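You operate a simulated robot arm through the tools that you are given. There is no shell and no other tool. Be economical: measure what you need, move in short steps, check, and stop when the job is done.

Carry out the task below with a simulated robot arm. There is one attempt and no reset: what you move stays moved.

Task
Press the large disc home, then lay in the white paper and the silver weight.
Fine: tamp the middle and all four bulges flat; put the tamper back; paper on the dough, weight on the paper; leave the other weight and the small discs. Fingers off the dough. Drop and damage nothing, leave nothing switched on. Set down upright: wooden tamper.

The check looks at the end state, three seconds after you hand in, the way a careful person would. Anything else that was tipped, shoved, dropped, spilled or broken makes it a failure.

Robot
A 7-joint arm with a two-finger parallel gripper, fixed in place. Base frame: the origin is at the foot of the arm, x ahead of it, y to its left, z up; the work surface is at about z = 860. Units: mm, degrees, N and s.
With the tool pointing down near the work surface it reaches from about 240 to 680 mm from the base axis. Its first joint turns from -66.0 to 66.0 degrees. Payload 2.4 kg.
The tool frame sits at the grasp point between the pads (the TCP): z along the fingers, y along the line on which they close. The tips reach 30 mm beyond it. Largest opening 94 mm; finger width 28, thickness 10; the body of the gripper, 50 by 96 mm, starts 55 mm behind the TCP.
Orientation is that of the tool frame in the base frame, as a unit quaternion [x, y, z, w]. With the fingers straight down and closing along the base's y, the tool's x points along the base's -x, its y along +y and its z along -z.

Tools
- The arm moves only by the tool jog_arm. Its argument "steps" is a list of rows, each a list of 7 numbers: the turn, a rotation vector about the tool's x, y, z in degrees, then the shift along the tool's x, y, z in cm, then the finger opening in cm, from 0 to 9.4. In form: [[rx, ry, rz, tx, ty, tz, grip], ...]. A call has 1 to 12 rows; each row is the pose to reach, as a shift and turn from the pose commanded when the call began, along the tool's axes at that moment. A row lasts 0.2 s, in which the tool goes at most 50 mm and 8.6 degrees; a call with a longer step from one row to the next is refused whole, and so is a gripper value outside its range. A pose out of reach is approached as far as the arm can. The call stops where the force on the tool passes 40 N (or 10 N more than at its start, if that is more) or the arm is blocked; 0.2 s more then pass. The fingers move at their own pace (about 153 mm/s each) and stop on an object; they squeeze with about 26 N. The grip force told is the motor's: it shows also when the fingers shut on nothing. Time passes only in rows, and 0.2 s behind the last, so rows that repeat a pose let the fingers close. It gives the time, the measured TCP pose, the force on the tool (base axes), the opening and the grip force at its end, in the units of the frame above (readings bear some noise), with the torque about the TCP (base axes, N m) and any sound that the robot's microphone picked up.
- Cameras (640 x 400 px; columns grow to the right, rows downward): "scene" is fixed at [44.6, 485.3, 1439.7]; the picture's right is [-0.66, -0.75, 0.00], its down [-0.47, 0.41, -0.78] and it looks along [0.59, -0.51, -0.63] (base axes); focal length 260 px, centre (320, 200). "wrist" rides on the gripper at [76, 14, -103] in the tool frame; the picture's right is [-0.18, 0.98, 0.00], its down [-0.75, -0.14, -0.64] and it looks along [-0.63, -0.12, 0.77] (tool axes); focal length 243 px, centre (320, 200). There is no depth. A picture from a camera that has moved, and an enlarged one, comes with that camera's place and axes in the base frame and with its lens.
- snapshot(camera): a new picture of that camera. No time passes.
- zoom(camera, box): a new picture of the part [left, top, right, bottom] of that camera's present view, enlarged. No time passes.
- close_job(): hands the job in; it is judged then, once.

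Work in short steps. Places have to be worked out from the pictures, the camera data and where the tool is seen: move nearer, look again, correct. Check each grasp and each placing, and mend what went wrong. You have 120 turns and 64 pictures in all, those below and enlarged ones among them. Open the gripper and draw the arm clear of the work before you hand the job in, unless the task says otherwise; then end with one line.

The tools are called after ">>>" by a JSON object that holds its "fn" and its "kwargs". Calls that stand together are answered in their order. jog_arm: Moves the arm, as the interface text tells. Its arguments: {"type":"object","properties":{"steps":{"type":"array","items":{"type":"array","items":{"type":"number"}}}},"required":["steps"]} The other tools are called the same way: snapshot (camera) takes a picture; zoom (camera, box) takes an enlarged picture of a part of a camera's view; close_job () hands the job in.

At the start:

```text
time: 0.0
ee_pos: [325.0, -67.1, 1265.8]
ee_rot: [0.0, 1.0, 0.0, 0.0]
ft_force: [-0.3, 0.5, 0.0]
wrist_torque: [0.0, 0.01, 0.01]
opening: 94.2
gripper_force: 0.0
```

scene: 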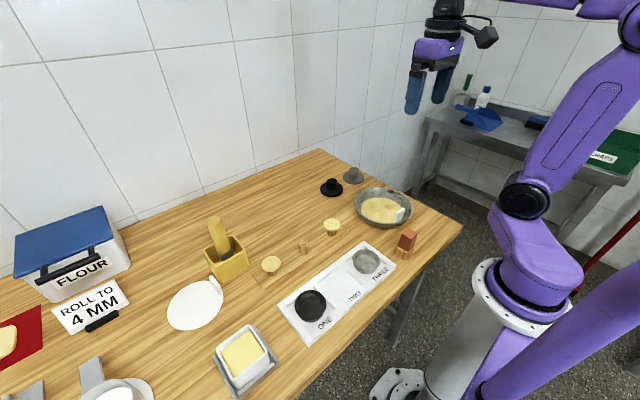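
wrist: 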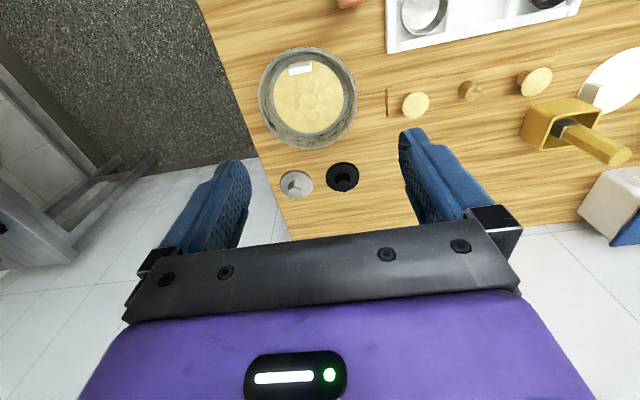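

I start by enlarging the work area to identify the dish with the dough, the paper, weights and tamper.

>>> {"fn": "zoom", "kwargs": {"camera": "scene", "box": [300, 150, 460, 250]}}

>>> {"fn": "zoom", "kwargs": {"camera": "scene", "box": [150, 190, 350, 340]}}

>>> {"fn": "zoom", "kwargs": {"camera": "wrist", "box": [240, 0, 400, 210]}}

```text
4.00 times, centred on (380, 200) of scene
camera zoom: at [44.6, 485.3, 1439.7], right [-0.66, -0.75, 0.0], down [-0.47, 0.41, -0.78], along [0.59, -0.51, -0.63], focal length 1041 px, centre (80, 200)
```

zoom: 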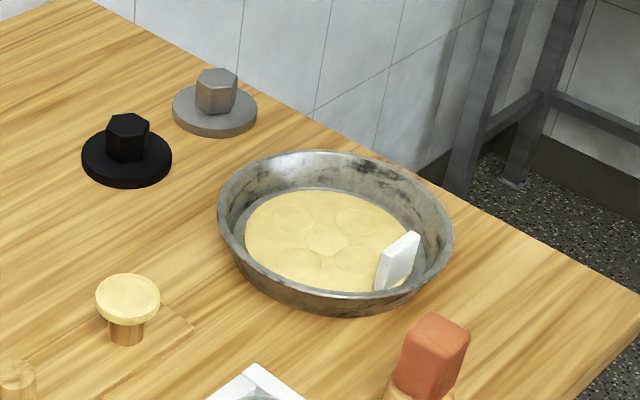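

```text
2.67 times, centred on (250, 265) of scene
camera zoom: at [44.6, 485.3, 1439.7], right [-0.66, -0.75, 0.0], down [-0.47, 0.41, -0.78], along [0.59, -0.51, -0.63], focal length 694 px, centre (507, 27)
```

zoom: 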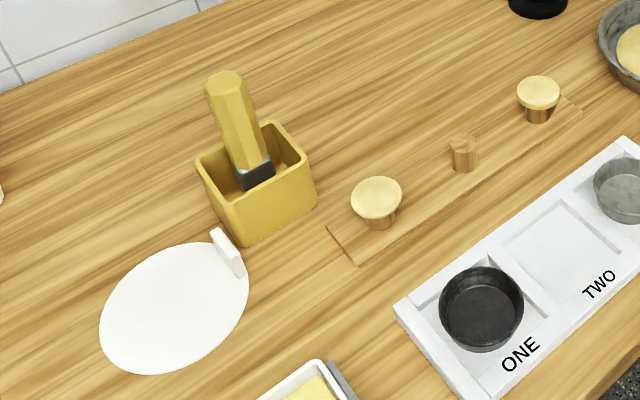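

```text
1.90 times, centred on (320, 105) of wrist
camera zoom: at [249.5, -52.9, 1368.4], right [0.18, 0.98, 0.0], down [0.75, -0.14, 0.64], along [0.63, -0.12, -0.77], focal length 462 px, centre (320, 381)
```

zoom: 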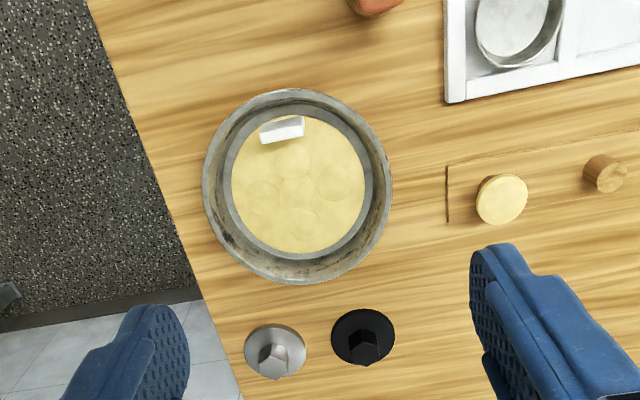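

The dough is in the tin, near (400,-106). I'll hover over it for a close look from above.

>>> {"fn": "jog_arm", "kwargs": {"steps": [[0, 0, 0, -1.25, -0.65, 3.9, 9.4], [0, 0, 0, -2.5, -1.3, 7.8, 9.4], [0, 0, 0, -3.75, -1.95, 11.7, 9.4], [0, 0, 0, -5, -2.6, 15.6, 9.4], [0, 0, 0, -6.25, -3.25, 19.5, 9.4], [0, 0, 0, -7.5, -3.9, 22, 9.4], [0, 0, 0, -7.5, -3.9, 22, 9.4]]}}

>>> {"fn": "snapshot", "kwargs": {"camera": "wrist"}}

```text
time: 1.6
ee_pos: [398.6, -103.6, 1046.6]
ee_rot: [0.0, 1.0, 0.001, 0.0]
ft_force: [0.1, 0.9, 0.0]
wrist_torque: [0.01, 0.02, 0.05]
opening: 93.9
gripper_force: 0.1
```

```text
58 pictures are left
camera wrist: at [321.8, -90.5, 1148.8], right [0.18, 0.98, 0.0], down [0.75, -0.14, 0.64], along [0.63, -0.12, -0.77], focal length 243 px, centre (320, 200)
```

wrist: 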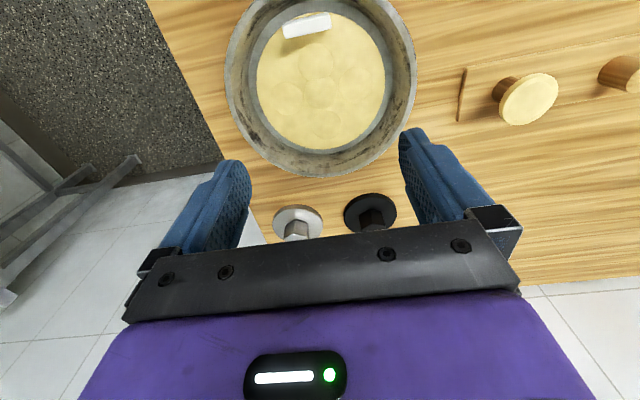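

The tab stands on the near (-x) side of the dough. I'll enlarge this for the bulge positions.

>>> {"fn": "zoom", "kwargs": {"camera": "wrist", "box": [220, 0, 420, 200]}}

```text
2.00 times, centred on (320, 100) of wrist
camera zoom: at [321.8, -90.5, 1148.8], right [0.18, 0.98, 0.0], down [0.75, -0.14, 0.64], along [0.63, -0.12, -0.77], focal length 485 px, centre (320, 400)
```

zoom: 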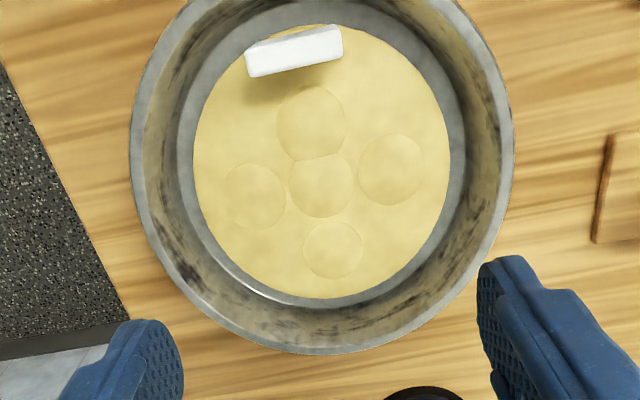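

The middle is at about (400,-105), with bulges about 37 mm away along ±x and ±y, and the tab is near x≈347. Next I move to look at the tamper.

>>> {"fn": "jog_arm", "kwargs": {"steps": [[0, 0, 0, 0, 1, -4.5, 9.4], [0, 0, 0, 0, 3.5, -8.5, 9.4], [0, 0, 0, 0, 7.5, -11.3, 9.4], [0, 0, 0, 0, 12, -13, 9.4], [0, 0, 0, 0, 16.8, -14, 9.4], [0, 0, 0, 0, 21.6, -15, 9.4], [0, 0, 0, -0.5, 26.4, -15.3, 9.4], [0, 0, 0, -1, 31.2, -15.3, 9.4], [0, 0, 0, -1.5, 36, -15.3, 9.4], [0, 0, 0, -2.2, 40.8, -15.3, 9.4], [0, 0, 0, -2.6, 45, -15.3, 9.4], [0, 0, 0, -3, 47.3, -15.3, 9.4]]}}

>>> {"fn": "snapshot", "kwargs": {"camera": "wrist"}}

```text
time: 4.2
ee_pos: [432.7, 368.6, 1200.5]
ee_rot: [0.0, 1.0, 0.0, 0.001]
ft_force: [-0.3, 0.2, 0.7]
wrist_torque: [0.02, 0.0, 0.01]
opening: 93.8
gripper_force: 0.0
```

```text
56 pictures are left
camera wrist: at [357.9, 382.1, 1301.5], right [0.18, 0.98, 0.0], down [0.75, -0.14, 0.64], along [0.63, -0.12, -0.77], focal length 243 px, centre (320, 200)
```

wrist: 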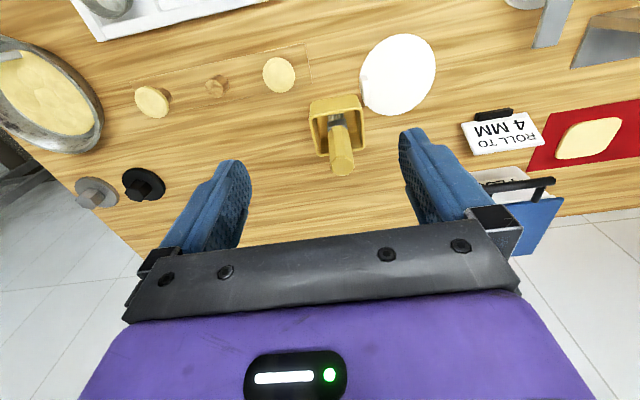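

>>> {"fn": "zoom", "kwargs": {"camera": "wrist", "box": [260, 25, 440, 185]}}

```text
2.50 times, centred on (350, 105) of wrist
camera zoom: at [357.9, 382.1, 1301.5], right [0.18, 0.98, 0.0], down [0.75, -0.14, 0.64], along [0.63, -0.12, -0.77], focal length 606 px, centre (245, 438)
```

zoom: 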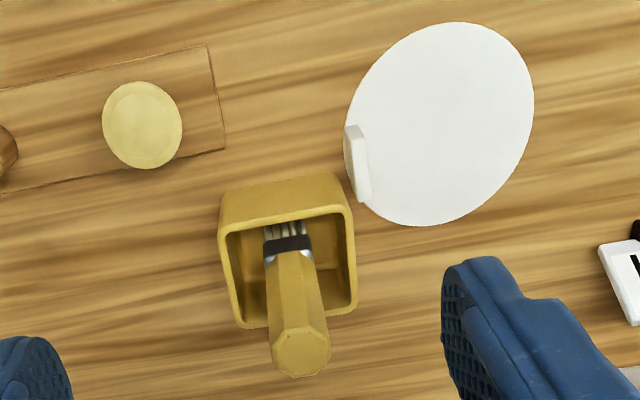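

The tool in the yellow box seems to be a brush (bristles), not the tamper. I check the other candidates: the orange block by the tray and the wooden pegs.

>>> {"fn": "zoom", "kwargs": {"camera": "scene", "box": [340, 210, 440, 280]}}

>>> {"fn": "zoom", "kwargs": {"camera": "scene", "box": [250, 205, 360, 285]}}

>>> {"fn": "zoom", "kwargs": {"camera": "scene", "box": [0, 290, 200, 400]}}

```text
5.71 times, centred on (390, 245) of scene
camera zoom: at [44.6, 485.3, 1439.7], right [-0.66, -0.75, 0.0], down [-0.47, 0.41, -0.78], along [0.59, -0.51, -0.63], focal length 1487 px, centre (-80, -57)
```

zoom: 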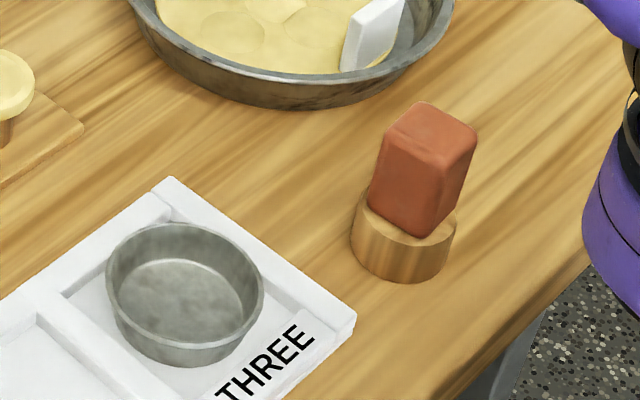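

```text
5.00 times, centred on (305, 245) of scene
camera zoom: at [44.6, 485.3, 1439.7], right [-0.66, -0.75, 0.0], down [-0.47, 0.41, -0.78], along [0.59, -0.51, -0.63], focal length 1301 px, centre (395, -25)
```

zoom: 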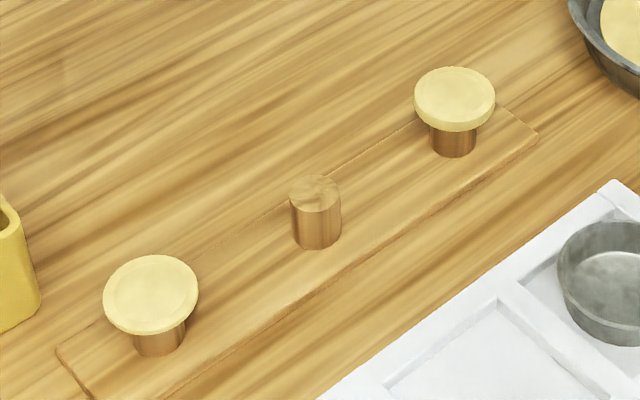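

```text
3.20 times, centred on (100, 345) of scene
camera zoom: at [44.6, 485.3, 1439.7], right [-0.66, -0.75, 0.0], down [-0.47, 0.41, -0.78], along [0.59, -0.51, -0.63], focal length 833 px, centre (1024, -264)
```

zoom: 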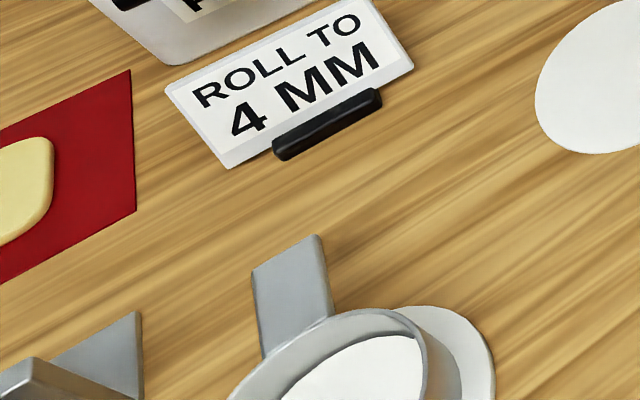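

The tamper is the wooden cylinder with the red grip block, at about (245,2). I move above it for a close look.

>>> {"fn": "jog_arm", "kwargs": {"steps": [[0, 0, 0, 1.5, -3.7, 0, 9.4], [0, 0, 0, 3.2, -7.5, 1, 9.4], [0, 0, 0, 4.9, -11.3, 2.5, 9.4], [0, 0, 0, 6.6, -15.1, 4.5, 9.4], [0, 0, 0, 8.3, -18.9, 6.5, 9.4], [0, 0, 0, 10, -22.7, 8.5, 9.4], [0, 0, 0, 11.7, -26.5, 10.5, 9.4], [0, 0, 0, 13.4, -30.3, 12.5, 9.4], [0, 0, 0, 15, -34, 14.5, 9.4], [0, 0, 0, 16.7, -37, 16.5, 9.4], [0, 0, 0, 16.7, -37, 19, 9.4], [0, 0, 0, 16.7, -37, 19, 9.4]]}}

>>> {"fn": "snapshot", "kwargs": {"camera": "wrist"}}

```text
time: 6.8
ee_pos: [264.5, -2.6, 1009.0]
ee_rot: [0.0, 1.0, 0.0, 0.0]
ft_force: [-0.9, 0.5, -1.0]
wrist_torque: [0.0, 0.01, 0.01]
opening: 94.2
gripper_force: 0.0
out of reach, approached as far as the arm can: row 9
```

```text
51 pictures are left
camera wrist: at [189.3, 11.5, 1111.0], right [0.18, 0.98, 0.0], down [0.75, -0.14, 0.64], along [0.63, -0.12, -0.77], focal length 243 px, centre (320, 200)
```

wrist: 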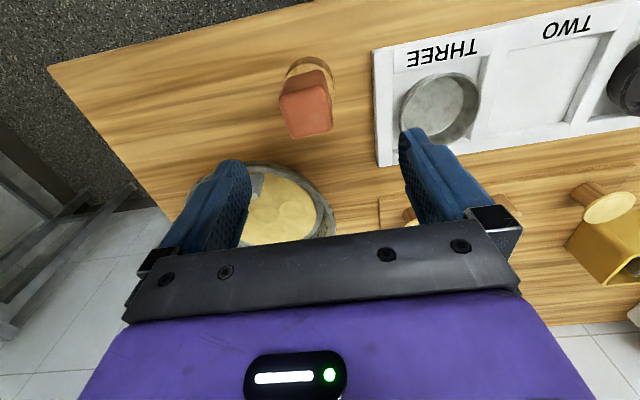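

>>> {"fn": "zoom", "kwargs": {"camera": "wrist", "box": [250, 40, 370, 150]}}

```text
3.64 times, centred on (310, 95) of wrist
camera zoom: at [189.3, 11.5, 1111.0], right [0.18, 0.98, 0.0], down [0.75, -0.14, 0.64], along [0.63, -0.12, -0.77], focal length 882 px, centre (356, 582)
```

zoom: 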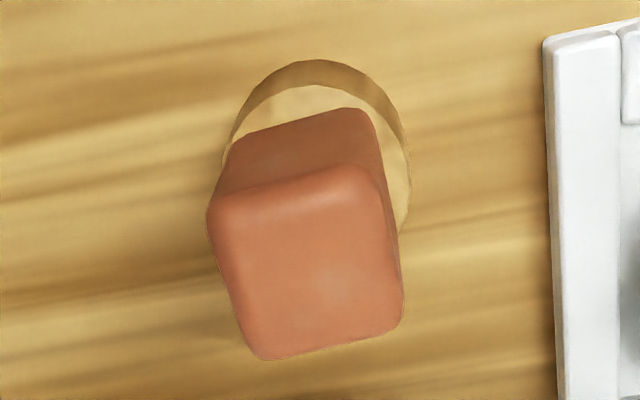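

The tamper's grip block is about 30 mm square and centred at (251,-10), with its top at z≈937 and a yaw of about 4.5°. The wood is about 48 mm wide. I move above it, align and narrow the fingers.

>>> {"fn": "jog_arm", "kwargs": {"steps": [[0, 0, -2.2, 0.7, -0.4, 1, 7], [0, 0, -4.5, 1.35, -0.75, 2, 6.2], [0, 0, -4.5, 1.35, -0.75, 2, 6.2]]}}

>>> {"fn": "zoom", "kwargs": {"camera": "wrist", "box": [220, 50, 420, 250]}}

```text
time: 7.6
ee_pos: [250.2, -9.7, 988.5]
ee_rot: [-0.039, 0.999, 0.001, 0.001]
ft_force: [0.1, 0.0, 0.3]
wrist_torque: [-0.03, 0.0, 0.0]
opening: 62.1
gripper_force: 0.1
```

```text
2.00 times, centred on (320, 150) of wrist
camera zoom: at [174.2, -2.5, 1091.2], right [0.11, 0.99, 0.0], down [0.76, -0.08, 0.64], along [0.64, -0.07, -0.77], focal length 485 px, centre (320, 300)
```

zoom: 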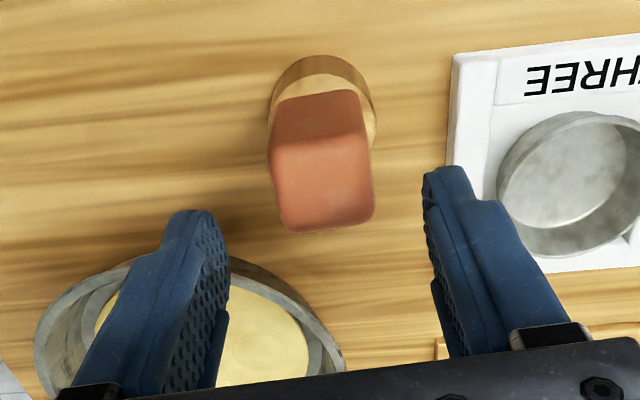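

Well aligned. I descend to TCP z≈922 and close.

>>> {"fn": "jog_arm", "kwargs": {"steps": [[0, 0, 0, 0, 0, 3, 6.2], [0, 0, 0, 0, 0, 5.5, 6.2], [0, 0, 0, 0, 0, 6.6, 6.2], [0, 0, 0, 0, 0, 6.6, 6.2], [0, 0, 0, 0, 0, 6.6, 4], [0, 0, 0, 0, 0, 6.6, 2.5], [0, 0, 0, 0, 0, 6.6, 2.5], [0, 0, 0, 0, 0, 6.6, 2.5]]}}

>>> {"fn": "zoom", "kwargs": {"camera": "scene", "box": [340, 150, 480, 280]}}

```text
time: 9.4
ee_pos: [249.4, -6.8, 921.8]
ee_rot: [-0.039, 0.999, 0.0, 0.0]
ft_force: [0.6, 0.5, 0.1]
wrist_torque: [-0.02, -0.03, 0.0]
opening: 38.2
gripper_force: 26.2
```

```text
3.08 times, centred on (410, 215) of scene
camera zoom: at [44.6, 485.3, 1439.7], right [-0.66, -0.75, 0.0], down [-0.47, 0.41, -0.78], along [0.59, -0.51, -0.63], focal length 801 px, centre (43, 154)
```

zoom: 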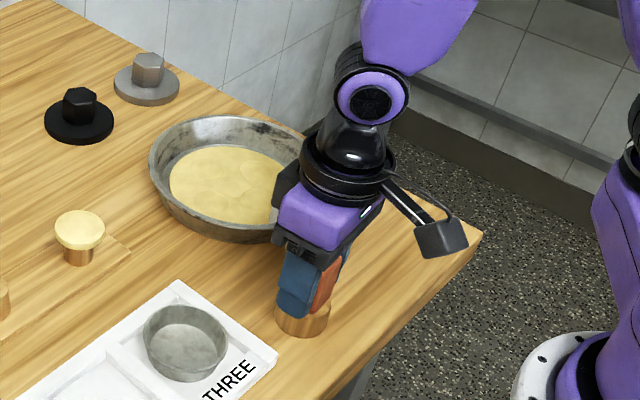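

Grip is firm at 38 mm. I lift and check the hold.

>>> {"fn": "jog_arm", "kwargs": {"steps": [[0, 0, 0, 0, 0, -1, 2.5], [0, 0, 0, 0, 0, -4, 2.5], [0, 0, 0, 0, 0, -8, 2.5], [0, 0, 0, 0, 0, -8, 2.5]]}}

>>> {"fn": "zoom", "kwargs": {"camera": "scene", "box": [340, 130, 480, 260]}}

>>> {"fn": "zoom", "kwargs": {"camera": "wrist", "box": [220, 50, 420, 250]}}

```text
time: 10.4
ee_pos: [250.2, -9.6, 1002.1]
ee_rot: [-0.039, 0.999, -0.001, 0.0]
ft_force: [-0.9, 0.5, -0.7]
wrist_torque: [0.0, 0.0, -0.02]
opening: 38.1
gripper_force: 26.1
```

```text
3.08 times, centred on (410, 195) of scene
camera zoom: at [44.6, 485.3, 1439.7], right [-0.66, -0.75, 0.0], down [-0.47, 0.41, -0.78], along [0.59, -0.51, -0.63], focal length 801 px, centre (43, 215)
```

zoom: 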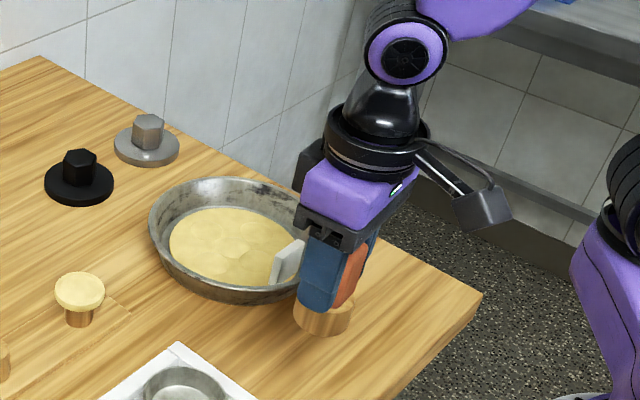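

```text
2.00 times, centred on (320, 150) of wrist
camera zoom: at [173.5, -3.1, 1104.4], right [0.11, 0.99, 0.0], down [0.76, -0.08, 0.64], along [0.64, -0.07, -0.77], focal length 485 px, centre (320, 300)
```

zoom: 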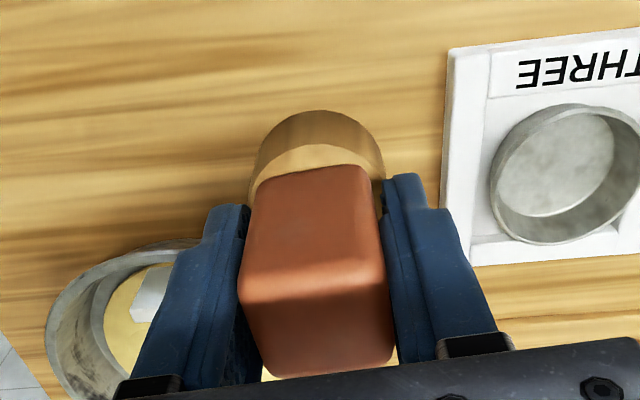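

The tamper is held upright. I carry it over the middle of the dough, squaring the yaw.

>>> {"fn": "jog_arm", "kwargs": {"steps": [[0, 0, 1.5, -3.5, -2.6, 0, 2.5], [0, 0, 3, -7, -5.3, 0, 2.5], [0, 0, 4.5, -10.6, -8, 0, 2.5], [0, 0, 4.5, -14.2, -10.7, 0, 2.5], [0, 0, 4.5, -14.2, -10.7, 0, 2.5]]}}

>>> {"fn": "zoom", "kwargs": {"camera": "wrist", "box": [200, 0, 440, 240]}}

>>> {"fn": "zoom", "kwargs": {"camera": "scene", "box": [320, 130, 460, 240]}}

```text
time: 11.6
ee_pos: [398.3, -109.6, 1002.9]
ee_rot: [0.0, 1.0, 0.0, -0.001]
ft_force: [0.1, 0.5, -2.7]
wrist_torque: [0.03, 0.01, 0.0]
opening: 38.1
gripper_force: 26.0
```

```text
1.67 times, centred on (320, 120) of wrist
camera zoom: at [323.0, -95.6, 1105.1], right [0.18, 0.98, 0.0], down [0.75, -0.14, 0.64], along [0.63, -0.12, -0.77], focal length 404 px, centre (320, 333)
```

zoom: 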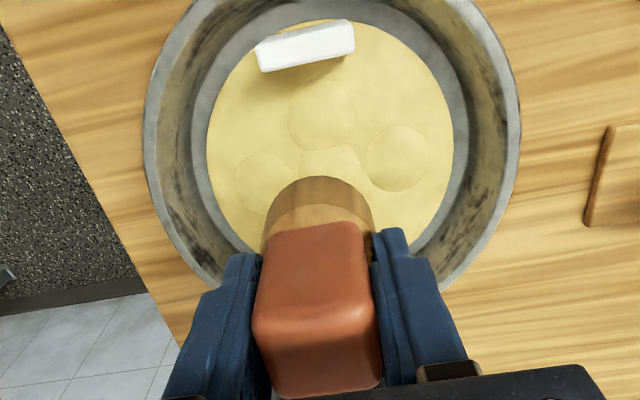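

```text
3.64 times, centred on (390, 185) of scene
camera zoom: at [44.6, 485.3, 1439.7], right [-0.66, -0.75, 0.0], down [-0.47, 0.41, -0.78], along [0.59, -0.51, -0.63], focal length 946 px, centre (66, 254)
```

zoom: 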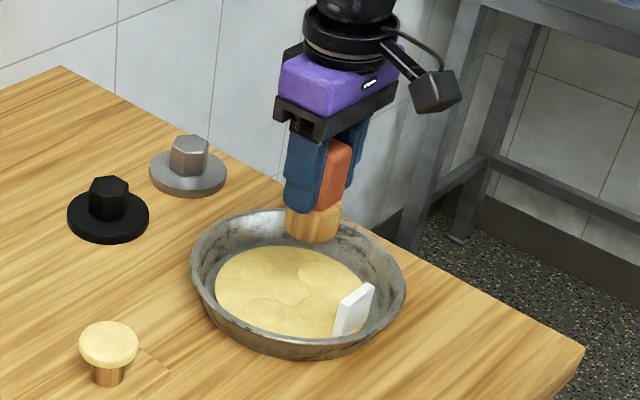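

Bulges confirmed at about (370,-104), (399,-68), (399,-142), (437,-105) and (400,-105). I descend onto the middle gently.

>>> {"fn": "jog_arm", "kwargs": {"steps": [[0, 0, 0, -0.15, 0.45, 2.5, 2.5], [0, 0, 0, -0.15, 0.45, 4.5, 2.5], [0, 0, 0, -0.15, 0.45, 5.5, 2.5], [0, 0, 0, -0.15, 0.45, 5.8, 2.5], [0, 0, 0, -0.15, 0.45, 6.1, 2.5]]}}

```text
time: 12.8
ee_pos: [400.8, -102.5, 942.4]
ee_rot: [0.0, 1.0, -0.001, 0.0]
ft_force: [0.4, -0.6, -1.9]
wrist_torque: [-0.01, -0.04, -0.02]
opening: 38.0
gripper_force: 25.9
```

No contact yet (foot at about z 880). I continue in 2 mm steps.

>>> {"fn": "jog_arm", "kwargs": {"steps": [[0, 0, 0, 0, 0, 0.2, 2.5], [0, 0, 0, 0, 0, 0.4, 2.5], [0, 0, 0, 0, 0, 0.6, 2.5], [0, 0, 0, 0, 0, 0.8, 2.5]]}}

>>> {"fn": "zoom", "kwargs": {"camera": "wrist", "box": [200, 0, 440, 240]}}

```text
time: 13.8
ee_pos: [400.9, -102.0, 933.0]
ee_rot: [0.0, 1.0, 0.0, 0.0]
ft_force: [0.3, -1.1, -2.1]
wrist_torque: [0.04, -0.03, -0.02]
opening: 38.1
gripper_force: 26.0
```

```text
1.67 times, centred on (320, 120) of wrist
camera zoom: at [325.5, -87.8, 1035.7], right [0.18, 0.98, 0.0], down [0.75, -0.14, 0.64], along [0.63, -0.12, -0.77], focal length 404 px, centre (320, 333)
```

zoom: 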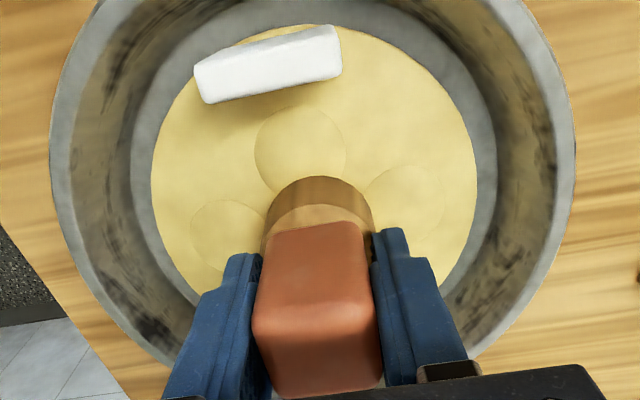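

Foot is at about 871, still no contact. I shift y by -3 mm and continue down.

>>> {"fn": "jog_arm", "kwargs": {"steps": [[0, 0, 0, 0.1, -0.3, 0, 2.5], [0, 0, 0, 0.1, -0.3, 0.2, 2.5], [0, 0, 0, 0.1, -0.3, 0.4, 2.5], [0, 0, 0, 0.1, -0.3, 0.5, 2.5], [0, 0, 0, 0.1, -0.3, 0.5, 2.5]]}}

```text
time: 15.0
ee_pos: [400.8, -105.3, 928.8]
ee_rot: [0.001, 1.0, 0.0, 0.001]
ft_force: [-3.2, -1.1, 24.4]
wrist_torque: [-0.01, 0.02, 0.02]
opening: 38.5
gripper_force: 25.6
```

Contact at foot z≈867 with 24 N. I press slightly more and hold.

>>> {"fn": "jog_arm", "kwargs": {"steps": [[0, 0, 0, 0, 0, 0.05, 2.5], [0, 0, 0, 0, 0, 0.1, 2.5], [0, 0, 0, 0, 0, 0.1, 2.5]]}}

```text
time: 15.8
ee_pos: [400.7, -103.5, 927.7]
ee_rot: [0.0, 1.0, 0.0, 0.001]
ft_force: [-0.8, -2.1, 29.7]
wrist_torque: [-0.1, -0.03, -0.02]
opening: 38.5
gripper_force: 26.4
```

Pressed with about 30 N. I lift 5 cm and look at the middle.

>>> {"fn": "jog_arm", "kwargs": {"steps": [[0, 0, 0, 0, 0, -1, 2.5], [0, 0, 0, 0, 0, -4, 2.5], [0, 0, 0, -3.7, 0, -6, 2.5], [0, 0, 0, -3.7, 0, -6, 2.5]]}}

>>> {"fn": "zoom", "kwargs": {"camera": "wrist", "box": [200, 0, 440, 240]}}

>>> {"fn": "zoom", "kwargs": {"camera": "scene", "box": [345, 175, 425, 235]}}

```text
time: 16.8
ee_pos: [436.7, -100.2, 989.4]
ee_rot: [-0.001, 1.0, 0.0, 0.0]
ft_force: [-0.4, 0.2, -2.7]
wrist_torque: [0.0, 0.01, 0.01]
opening: 38.2
gripper_force: 26.1
```

```text
1.67 times, centred on (320, 120) of wrist
camera zoom: at [362.0, -87.6, 1091.2], right [0.18, 0.98, 0.0], down [0.75, -0.14, 0.64], along [0.63, -0.12, -0.77], focal length 404 px, centre (320, 333)
```

zoom: 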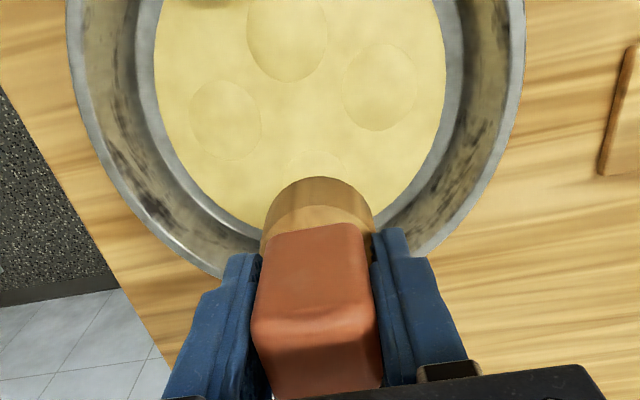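

```text
6.67 times, centred on (385, 205) of scene
camera zoom: at [44.6, 485.3, 1439.7], right [-0.66, -0.75, 0.0], down [-0.47, 0.41, -0.78], along [0.59, -0.51, -0.63], focal length 1735 px, centre (-113, 167)
```

zoom: 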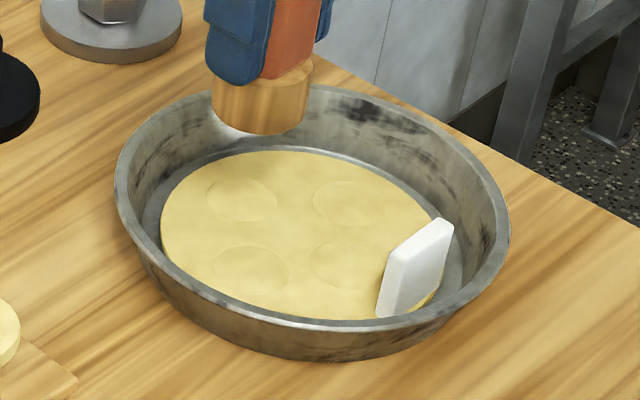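

The middle is now flat and the four bulges remain. I press the +x bulge at (438,-105).

>>> {"fn": "jog_arm", "kwargs": {"steps": [[0, 0, 0, -0.1, -0.3, 2.5, 2.5], [0, 0, 0, -0.1, -0.3, 4.5, 2.5], [0, 0, 0, -0.1, -0.3, 5.3, 2.5], [0, 0, 0, -0.1, -0.3, 5.6, 2.5], [0, 0, 0, -0.1, -0.3, 5.8, 2.5], [0, 0, 0, -0.1, -0.3, 6.0, 2.5], [0, 0, 0, -0.1, -0.3, 6.0, 2.5]]}}

```text
time: 18.4
ee_pos: [438.0, -106.6, 928.7]
ee_rot: [0.0, 1.0, 0.0, 0.0]
ft_force: [-1.1, -1.2, 3.6]
wrist_torque: [-0.01, 0.01, 0.02]
opening: 38.5
gripper_force: 25.7
```

Only 4 N so far. I press further in small steps to reach about 30 N.

>>> {"fn": "jog_arm", "kwargs": {"steps": [[0, 0, 0, 0, 0, 0.1, 2.5], [0, 0, 0, 0, 0, 0.2, 2.5], [0, 0, 0, 0, 0, 0.25, 2.5], [0, 0, 0, 0, 0, 0.25, 2.5]]}}

```text
time: 19.0
ee_pos: [437.3, -107.1, 928.3]
ee_rot: [0.0, 1.0, -0.001, -0.001]
ft_force: [-3.2, 0.7, 12.3]
wrist_torque: [0.12, 0.37, 0.02]
opening: 38.0
gripper_force: 25.9
stopped in row 3: the force on the tool passed its limit at 44 N (the readings are from after the stop); the commanded pose is now the measured one
```

It pressed past 40 N briefly, which should be enough. I lift, move above the +y bulge and look.

>>> {"fn": "jog_arm", "kwargs": {"steps": [[0, 0, 0, 0, 0, -1, 2.5], [0, 0, 0, 0, 0, -4, 2.5], [0, 0, 0, 1.9, 2, -6, 2.5], [0, 0, 0, 3.8, 4, -6, 2.5], [0, 0, 0, 3.8, 4, -6, 2.5]]}}

>>> {"fn": "zoom", "kwargs": {"camera": "wrist", "box": [200, 0, 440, 240]}}

>>> {"fn": "zoom", "kwargs": {"camera": "scene", "box": [345, 160, 425, 235]}}

```text
time: 20.2
ee_pos: [398.3, -66.9, 988.2]
ee_rot: [0.0, 1.0, 0.001, -0.001]
ft_force: [0.8, 0.2, -2.8]
wrist_torque: [-0.01, -0.03, -0.02]
opening: 38.2
gripper_force: 25.6
```

```text
1.67 times, centred on (320, 120) of wrist
camera zoom: at [323.7, -53.7, 1090.6], right [0.18, 0.98, 0.0], down [0.75, -0.14, 0.64], along [0.63, -0.12, -0.77], focal length 404 px, centre (320, 333)
```

zoom: 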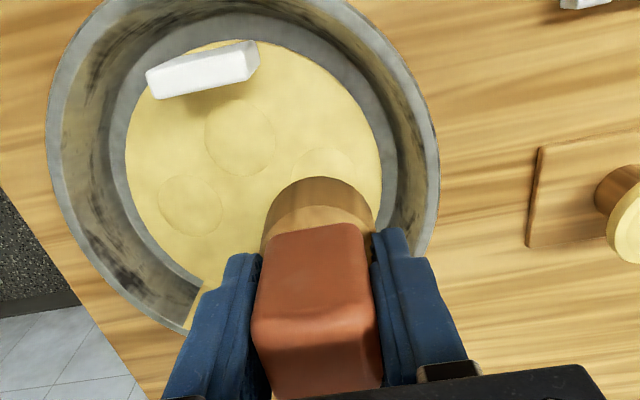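

```text
5.33 times, centred on (385, 198) of scene
camera zoom: at [44.6, 485.3, 1439.7], right [-0.66, -0.75, 0.0], down [-0.47, 0.41, -0.78], along [0.59, -0.51, -0.63], focal length 1388 px, centre (-27, 213)
```

zoom: 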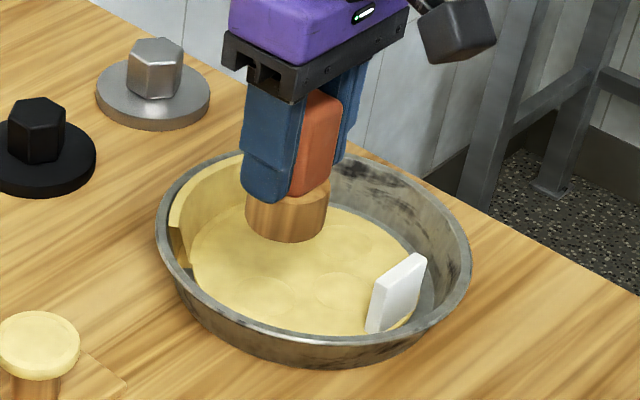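

The +x bulge is flat and that quadrant of the crust rose up the wall, which is the intended effect. Now I press the +y bulge at (401,-67).

>>> {"fn": "jog_arm", "kwargs": {"steps": [[0, 0, 0, -0.25, 0, 2.5, 2.5], [0, 0, 0, -0.25, 0, 4.5, 2.5], [0, 0, 0, -0.25, 0, 5.3, 2.5], [0, 0, 0, -0.25, 0, 5.6, 2.5], [0, 0, 0, -0.25, 0, 5.8, 2.5], [0, 0, 0, -0.25, 0, 6.0, 2.5], [0, 0, 0, -0.25, 0, 6.1, 2.5], [0, 0, 0, -0.25, 0, 6.2, 2.5], [0, 0, 0, -0.25, 0, 6.2, 2.5]]}}

```text
time: 22.0
ee_pos: [401.6, -66.6, 927.9]
ee_rot: [0.0, 1.0, 0.0, 0.0]
ft_force: [-3.4, 0.5, 17.7]
wrist_torque: [-0.3, 0.26, -0.04]
opening: 38.1
gripper_force: 26.4
stopped in row 8: the force on the tool passed its limit at 46 N (the readings are from after the stop); the commanded pose is now the measured one
```

Pressed. I lift and move above the -x bulge at (373,-105), then look.

>>> {"fn": "jog_arm", "kwargs": {"steps": [[0, 0, 0, 0, 0, -1, 2.5], [0, 0, 0, 0, 0, -4, 2.5], [0, 0, 0, 1.4, -1.9, -6, 2.5], [0, 0, 0, 2.85, -3.8, -6, 2.5], [0, 0, 0, 2.85, -3.8, -6, 2.5]]}}

>>> {"fn": "zoom", "kwargs": {"camera": "wrist", "box": [200, 0, 440, 240]}}

>>> {"fn": "zoom", "kwargs": {"camera": "scene", "box": [345, 160, 425, 235]}}

```text
time: 23.2
ee_pos: [373.6, -103.7, 989.7]
ee_rot: [0.0, 1.0, 0.0, 0.001]
ft_force: [-0.1, -0.1, -2.2]
wrist_torque: [-0.02, -0.03, -0.01]
opening: 38.3
gripper_force: 26.2
```

```text
1.67 times, centred on (320, 120) of wrist
camera zoom: at [297.5, -89.7, 1091.9], right [0.18, 0.98, 0.0], down [0.75, -0.14, 0.64], along [0.63, -0.12, -0.77], focal length 404 px, centre (320, 333)
```

zoom: 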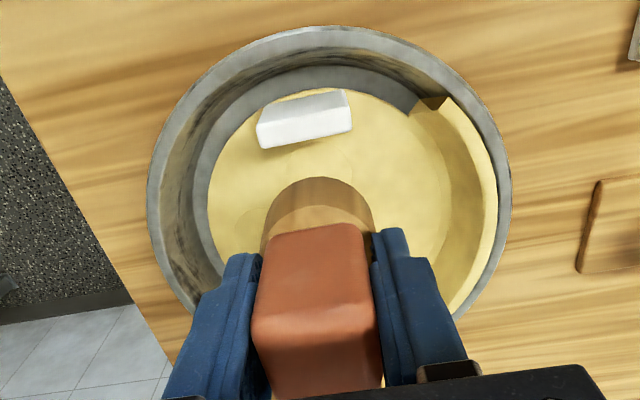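

```text
5.33 times, centred on (385, 198) of scene
camera zoom: at [44.6, 485.3, 1439.7], right [-0.66, -0.75, 0.0], down [-0.47, 0.41, -0.78], along [0.59, -0.51, -0.63], focal length 1388 px, centre (-27, 213)
```

zoom: 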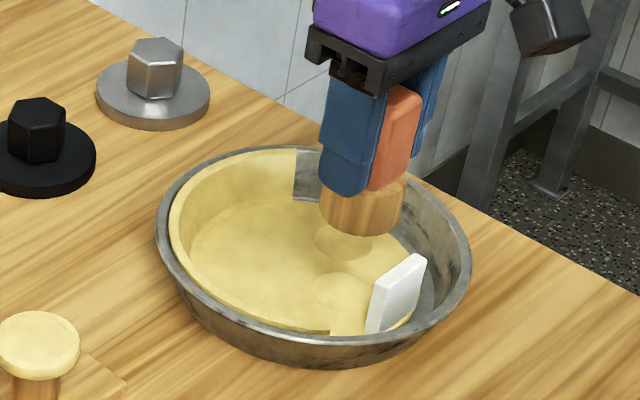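

The +y quadrant rose as well. The tamper clears the tab by about 5 mm at x=373, so I press the -x bulge.

>>> {"fn": "jog_arm", "kwargs": {"steps": [[0, 0, 0, 0, -0.1, 2.5, 2.5], [0, 0, 0, 0, -0.1, 4.2, 2.5], [0, 0, 0, 0, -0.1, 5, 2.5], [0, 0, 0, 0, -0.1, 5.4, 2.5], [0, 0, 0, 0, -0.1, 5.7, 2.5], [0, 0, 0, 0, -0.1, 5.9, 2.5], [0, 0, 0, 0, -0.1, 6.1, 2.5], [0, 0, 0, 0, -0.1, 6.2, 2.5], [0, 0, 0, 0, -0.1, 6.3, 2.5]]}}

```text
time: 24.8
ee_pos: [376.1, -106.1, 928.8]
ee_rot: [0.0, 1.0, -0.001, 0.001]
ft_force: [-5.4, 0.9, 16.3]
wrist_torque: [-0.19, 0.11, -0.05]
opening: 38.4
gripper_force: 25.4
stopped in row 8: the force on the tool passed its limit at 49 N (the readings are from after the stop); the commanded pose is now the measured one
```

Pressed. I lift, move above the -y bulge at (400,-143), and look.

>>> {"fn": "jog_arm", "kwargs": {"steps": [[0, 0, 0, 0, 0, -1, 2.5], [0, 0, 0, 0, 0, -4, 2.5], [0, 0, 0, -1.2, -1.9, -6, 2.5], [0, 0, 0, -2.4, -3.7, -6, 2.5], [0, 0, 0, -2.4, -3.7, -6, 2.5]]}}

>>> {"fn": "zoom", "kwargs": {"camera": "wrist", "box": [200, 0, 440, 240]}}

```text
time: 26.0
ee_pos: [399.6, -143.4, 986.8]
ee_rot: [0.0, 1.0, 0.0, 0.0]
ft_force: [-0.1, 0.0, -3.1]
wrist_torque: [0.01, 0.02, -0.01]
opening: 38.2
gripper_force: 25.8
```

```text
1.67 times, centred on (320, 120) of wrist
camera zoom: at [323.6, -130.6, 1089.0], right [0.18, 0.98, 0.0], down [0.75, -0.14, 0.64], along [0.63, -0.12, -0.77], focal length 404 px, centre (320, 333)
```

zoom: 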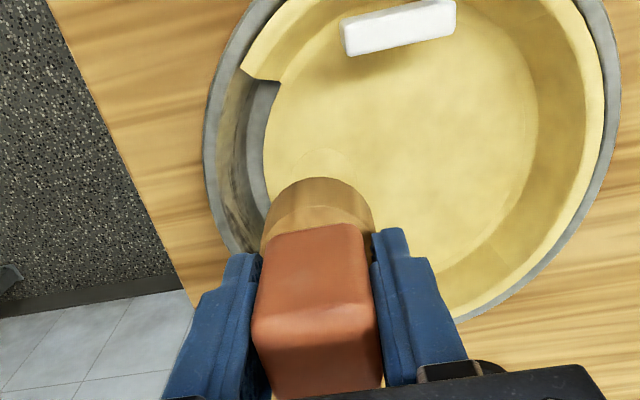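

Three quadrants are up and the last bulge is right below. I press it.

>>> {"fn": "jog_arm", "kwargs": {"steps": [[0, 0, 0, 0, 0, 2.5, 2.5], [0, 0, 0, 0, 0, 4.2, 2.5], [0, 0, 0, 0, 0, 5, 2.5], [0, 0, 0, 0, 0, 5.4, 2.5], [0, 0, 0, 0, 0, 5.7, 2.5], [0, 0, 0, 0, 0, 5.9, 2.5], [0, 0, 0, 0, 0, 6.0, 2.5], [0, 0, 0, 0, 0, 6.1, 2.5], [0, 0, 0, 0, 0, 6.2, 2.5]]}}

>>> {"fn": "jog_arm", "kwargs": {"steps": [[0, 0, 0, 0, 0, -1, 2.5], [0, 0, 0, 0, 0, -4, 2.5], [0, 0, 0, 0, 0, -7.5, 2.5], [0, 0, 0, 2.5, 2.5, -7.5, 2.5], [0, 0, 0, 5.5, 5.5, -7.5, 2.5], [0, 0, 0, 8.5, 8.5, -7.5, 2.5], [0, 0, 0, 8.5, 8.5, -7.5, 2.5]]}}

>>> {"fn": "zoom", "kwargs": {"camera": "scene", "box": [320, 150, 450, 240]}}

```text
time: 28.0
ee_pos: [400.1, -144.6, 927.4]
ee_rot: [0.0, 1.0, -0.001, 0.002]
ft_force: [-3.2, 0.4, 15.1]
wrist_torque: [0.35, 0.29, 0.06]
opening: 38.1
gripper_force: 26.0
stopped in row 9: the force on the tool passed its limit at 42 N (the readings are from after the stop); the commanded pose is now the measured one
```

```text
time: 29.6
ee_pos: [313.0, -58.6, 1001.6]
ee_rot: [0.0, 1.0, -0.001, 0.003]
ft_force: [0.4, -0.2, -2.0]
wrist_torque: [-0.03, 0.03, 0.0]
opening: 38.2
gripper_force: 26.3
```

```text
4.44 times, centred on (385, 195) of scene
camera zoom: at [44.5, 485.4, 1439.7], right [-0.66, -0.75, 0.0], down [-0.47, 0.41, -0.78], along [0.59, -0.51, -0.63], focal length 1157 px, centre (31, 222)
```

zoom: 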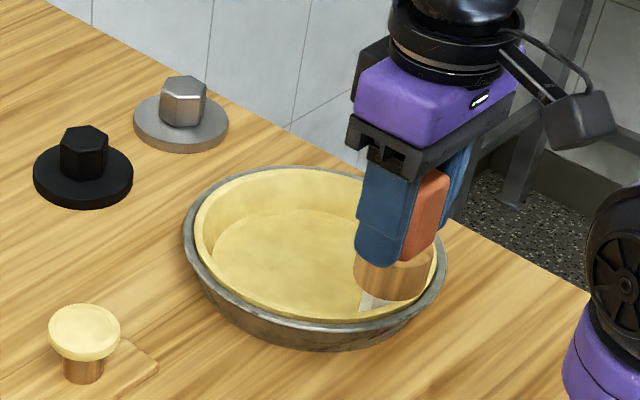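

All bulges are flat and the crust is up all round. I carry the tamper back to its spot at (250,-8).

>>> {"fn": "jog_arm", "kwargs": {"steps": [[0, 0, -1.5, 2.1, 1.7, 0, 2.5], [0, 0, -3, 4.2, 3.4, 0, 2.5], [0, 0, -4.5, 6.3, 5, 0, 2.5], [0, 0, -4.5, 6.3, 5, 2.5, 2.5], [0, 0, -4.5, 6.3, 5, 5, 2.5], [0, 0, -4.5, 6.3, 5, 6.8, 2.5], [0, 0, -4.5, 6.3, 5, 7.3, 2.5], [0, 0, -4.5, 6.3, 5, 7.3, 2.5]]}}

>>> {"fn": "zoom", "kwargs": {"camera": "scene", "box": [340, 190, 460, 270]}}

```text
time: 31.4
ee_pos: [251.5, -10.2, 929.3]
ee_rot: [-0.04, 0.999, -0.001, 0.001]
ft_force: [-0.1, 0.7, -2.8]
wrist_torque: [0.0, -0.01, 0.0]
opening: 38.3
gripper_force: 25.2
```

```text
5.00 times, centred on (400, 230) of scene
camera zoom: at [44.6, 485.3, 1439.7], right [-0.66, -0.75, 0.0], down [-0.47, 0.41, -0.78], along [0.59, -0.51, -0.63], focal length 1301 px, centre (-80, 50)
```

zoom: 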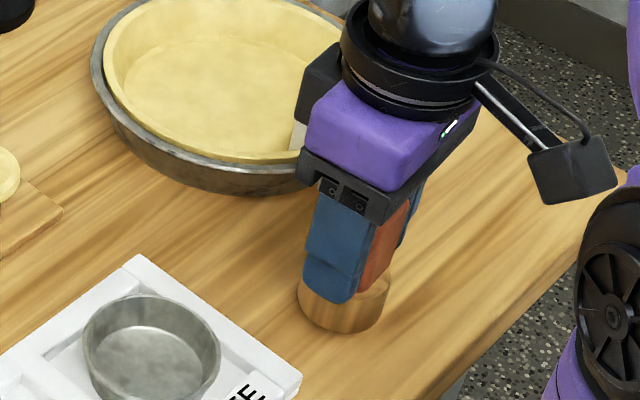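

Still a few mm above the table, so I lower slowly until there is light contact.

>>> {"fn": "jog_arm", "kwargs": {"steps": [[0, 0, 0, 0, 0, 0.2, 2.5], [0, 0, 0, 0, 0, 0.4, 2.5], [0, 0, 0, 0, 0, 0.55, 2.5], [0, 0, 0, 0, 0, 0.65, 2.5], [0, 0, 0, 0, 0, 0.65, 2.5]]}}

```text
time: 32.6
ee_pos: [253.3, -8.8, 922.8]
ee_rot: [-0.04, 0.999, -0.001, 0.001]
ft_force: [0.7, 0.0, -2.0]
wrist_torque: [-0.01, -0.01, 0.04]
opening: 38.1
gripper_force: 25.9
```

>>> {"fn": "jog_arm", "kwargs": {"steps": [[0, 0, 0, 0, 0, 0.1, 2.5], [0, 0, 0, 0, 0, 0.15, 2.5], [0, 0, 0, 0, 0, 0.15, 2.5]]}}

```text
time: 33.4
ee_pos: [252.3, -9.0, 922.0]
ee_rot: [-0.039, 0.999, 0.0, 0.002]
ft_force: [0.6, -0.3, -2.5]
wrist_torque: [0.0, -0.02, -0.04]
opening: 37.6
gripper_force: 26.0
```

Still carrying the full weight (-2.5 N), so I go down a touch more.

>>> {"fn": "jog_arm", "kwargs": {"steps": [[0, 0, 0, 0, 0, 0.1, 2.5], [0, 0, 0, 0, 0, 0.2, 2.5], [0, 0, 0, 0, 0, 0.2, 2.5]]}}

```text
time: 34.2
ee_pos: [253.7, -8.8, 919.9]
ee_rot: [-0.039, 0.999, -0.001, 0.001]
ft_force: [-7.7, -1.6, 24.2]
wrist_torque: [0.07, 0.0, 0.01]
opening: 38.4
gripper_force: 25.8
```

Contact made. I ease off 1 mm, release and rise.

>>> {"fn": "jog_arm", "kwargs": {"steps": [[0, 0, 0, 0, 0, -0.08, 2.5], [0, 0, 0, 0, 0, -0.08, 2.5], [0, 0, 0, 0, 0, -0.08, 4.5], [0, 0, 0, 0, 0, -0.08, 6], [0, 0, 0, 0, 0, -0.08, 6.2], [0, 0, 0, 0, 0, -3, 6.2], [0, 0, 0, 0, 0, -7, 6.2], [0, 0, 0, 0, 0, -11, 6.2], [0, 0, 0, 0, 0, -11, 6.2]]}}

>>> {"fn": "zoom", "kwargs": {"camera": "scene", "box": [340, 170, 460, 270]}}

```text
time: 36.2
ee_pos: [251.2, -9.5, 1027.2]
ee_rot: [-0.039, 0.999, -0.001, 0.002]
ft_force: [0.3, -0.1, -0.1]
wrist_torque: [-0.02, -0.07, -0.01]
opening: 62.2
gripper_force: 0.1
```

```text
4.00 times, centred on (400, 220) of scene
camera zoom: at [44.5, 485.3, 1439.7], right [-0.66, -0.75, 0.0], down [-0.47, 0.41, -0.78], along [0.59, -0.51, -0.63], focal length 1041 px, centre (0, 120)
```

zoom: 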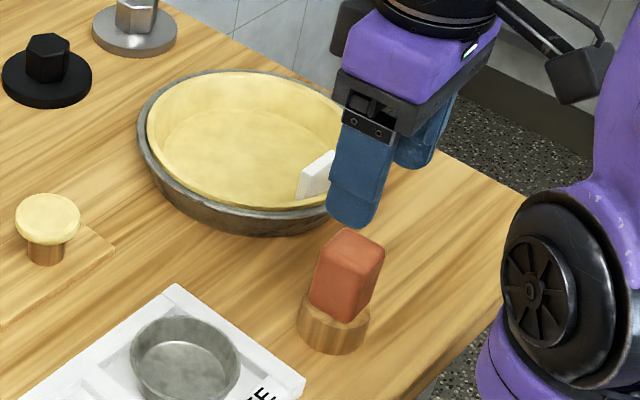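

The tamper stands upright back at its place. I now go toward the paper's tab, hovering at about (430,440,1030), for a close look.

>>> {"fn": "jog_arm", "kwargs": {"steps": [[0, 0, 1.5, -2, 4, 0, 6.2], [0, 0, 3, -4, 8, 0, 6.2], [0, 0, 4.5, -6, 12, 0, 6.2], [0, 0, 4.5, -8, 16, 0, 6.2], [0, 0, 4.5, -10, 20, 0, 6.2], [0, 0, 4.5, -12, 24, 0, 6.2], [0, 0, 4.5, -14, 28, 0, 6.2], [0, 0, 4.5, -16, 32, 0, 6.2], [0, 0, 4.5, -18, 36, 0, 6.2], [0, 0, 4.5, -20, 40, 0, 6.2], [0, 0, 4.5, -21.3, 43.5, 0, 6.2], [0, 0, 4.5, -21.3, 43.5, 0, 6.2]]}}

>>> {"fn": "snapshot", "kwargs": {"camera": "wrist"}}

```text
time: 38.8
ee_pos: [428.3, 439.1, 1031.9]
ee_rot: [0.0, 1.0, -0.001, 0.002]
ft_force: [-0.1, 0.0, 0.6]
wrist_torque: [-0.02, 0.04, -0.03]
opening: 62.0
gripper_force: 0.2
```

```text
32 pictures are left
camera wrist: at [352.2, 453.0, 1134.3], right [0.18, 0.98, 0.0], down [0.75, -0.14, 0.65], along [0.63, -0.12, -0.76], focal length 243 px, centre (320, 200)
```

wrist: 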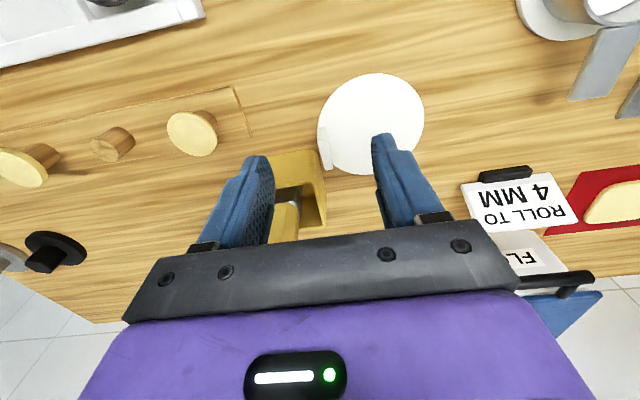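

>>> {"fn": "zoom", "kwargs": {"camera": "wrist", "box": [260, 60, 440, 200]}}

>>> {"fn": "zoom", "kwargs": {"camera": "scene", "box": [160, 220, 270, 340]}}

```text
2.86 times, centred on (350, 130) of wrist
camera zoom: at [352.2, 453.0, 1134.3], right [0.18, 0.98, 0.0], down [0.75, -0.14, 0.65], along [0.63, -0.12, -0.76], focal length 693 px, centre (234, 400)
```

zoom: 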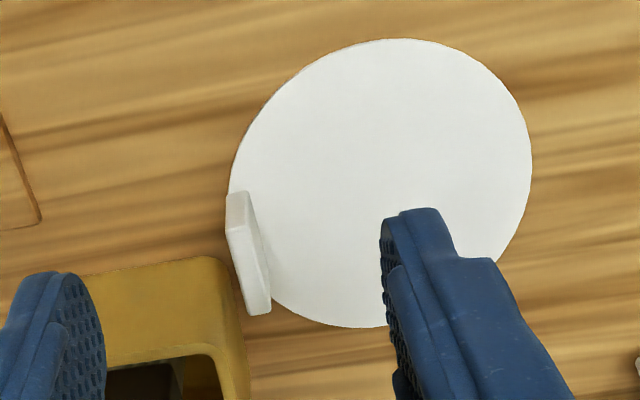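

```text
3.33 times, centred on (215, 280) of scene
camera zoom: at [44.6, 485.3, 1439.7], right [-0.66, -0.75, 0.0], down [-0.47, 0.41, -0.78], along [0.59, -0.51, -0.63], focal length 868 px, centre (670, -67)
```

zoom: 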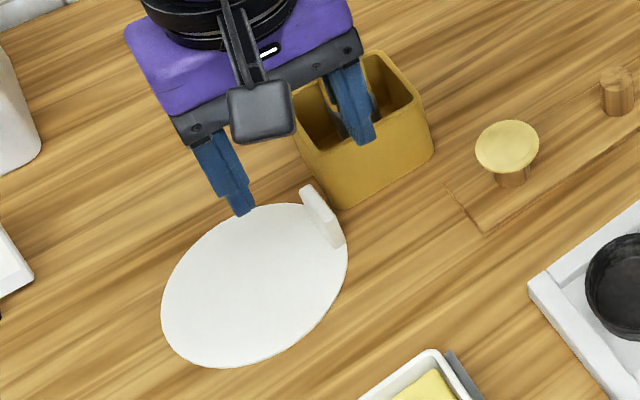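

The paper is about 61 mm in radius, centred at (482,488). Its tab spans x 468–508 at y≈433 and is about 30 mm tall. The box's near corner is at x≈500, so I grip the tab around x=476, clear of it. I move above and part way down.

>>> {"fn": "jog_arm", "kwargs": {"steps": [[0, 0, 0, -2.4, -0.3, 0, 4], [0, 0, 0, -4.7, -0.6, 0, 3.2], [0, 0, 0, -4.7, -0.6, 4, 3.2], [0, 0, 0, -4.7, -0.6, 7.5, 3.2], [0, 0, 0, -4.7, -0.6, 7.5, 3.2]]}}

>>> {"fn": "zoom", "kwargs": {"camera": "wrist", "box": [220, 60, 420, 240]}}

>>> {"fn": "zoom", "kwargs": {"camera": "scene", "box": [160, 200, 270, 320]}}

```text
time: 40.0
ee_pos: [475.7, 434.9, 951.1]
ee_rot: [0.0, 1.0, -0.001, 0.001]
ft_force: [-1.3, 0.0, 0.3]
wrist_torque: [0.03, -0.02, 0.0]
opening: 31.8
gripper_force: 0.1
```

```text
2.22 times, centred on (320, 150) of wrist
camera zoom: at [400.0, 449.4, 1053.3], right [0.18, 0.98, 0.0], down [0.75, -0.14, 0.65], along [0.63, -0.12, -0.76], focal length 539 px, centre (320, 311)
```

zoom: 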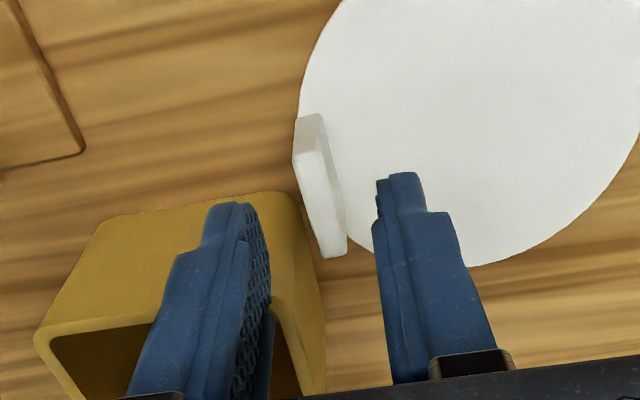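

```text
3.33 times, centred on (215, 260) of scene
camera zoom: at [44.6, 485.3, 1439.7], right [-0.66, -0.75, 0.0], down [-0.47, 0.41, -0.78], along [0.59, -0.51, -0.63], focal length 868 px, centre (670, 0)
```

zoom: 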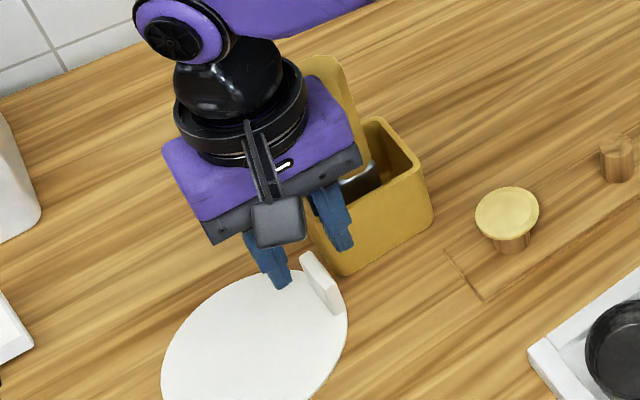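

The tab has about 3.5° yaw. I align, lower so the tips are about 15 mm above the paper, and close on the tab.

>>> {"fn": "jog_arm", "kwargs": {"steps": [[0, 0, -3.5, 0, -0.2, 0, 3.2], [0, 0, -3.5, 0, -0.2, 2, 3.2], [0, 0, -3.5, 0, -0.2, 3.6, 3.2], [0, 0, -3.5, 0, -0.2, 4.4, 3.2], [0, 0, -3.5, 0, -0.2, 4.4, 3.2], [0, 0, -3.5, 0, -0.2, 4.4, 1.6]]}}

>>> {"fn": "zoom", "kwargs": {"camera": "wrist", "box": [220, 60, 420, 240]}}

```text
time: 40.7
ee_pos: [477.7, 434.6, 930.6]
ee_rot: [-0.032, 0.999, 0.001, 0.005]
ft_force: [-7.7, -6.8, 10.9]
wrist_torque: [-0.6, 0.06, -0.22]
opening: 35.3
gripper_force: 2.3
stopped in row 3: the force on the tool passed its limit at 58 N (the readings are from after the stop); the commanded pose is now the measured one
```

```text
2.22 times, centred on (320, 150) of wrist
camera zoom: at [399.9, 445.0, 1032.5], right [0.12, 0.99, 0.0], down [0.76, -0.09, 0.65], along [0.64, -0.08, -0.76], focal length 539 px, centre (320, 311)
```

zoom: 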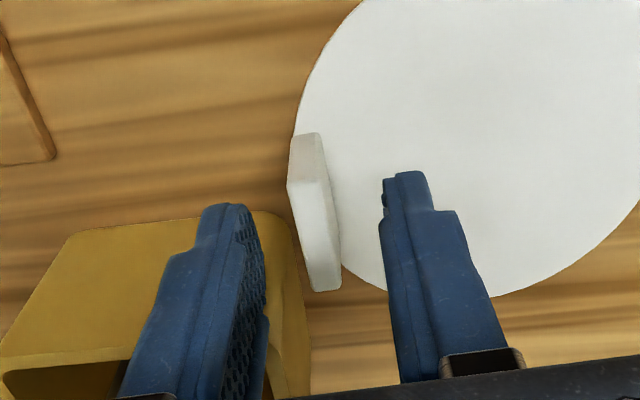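

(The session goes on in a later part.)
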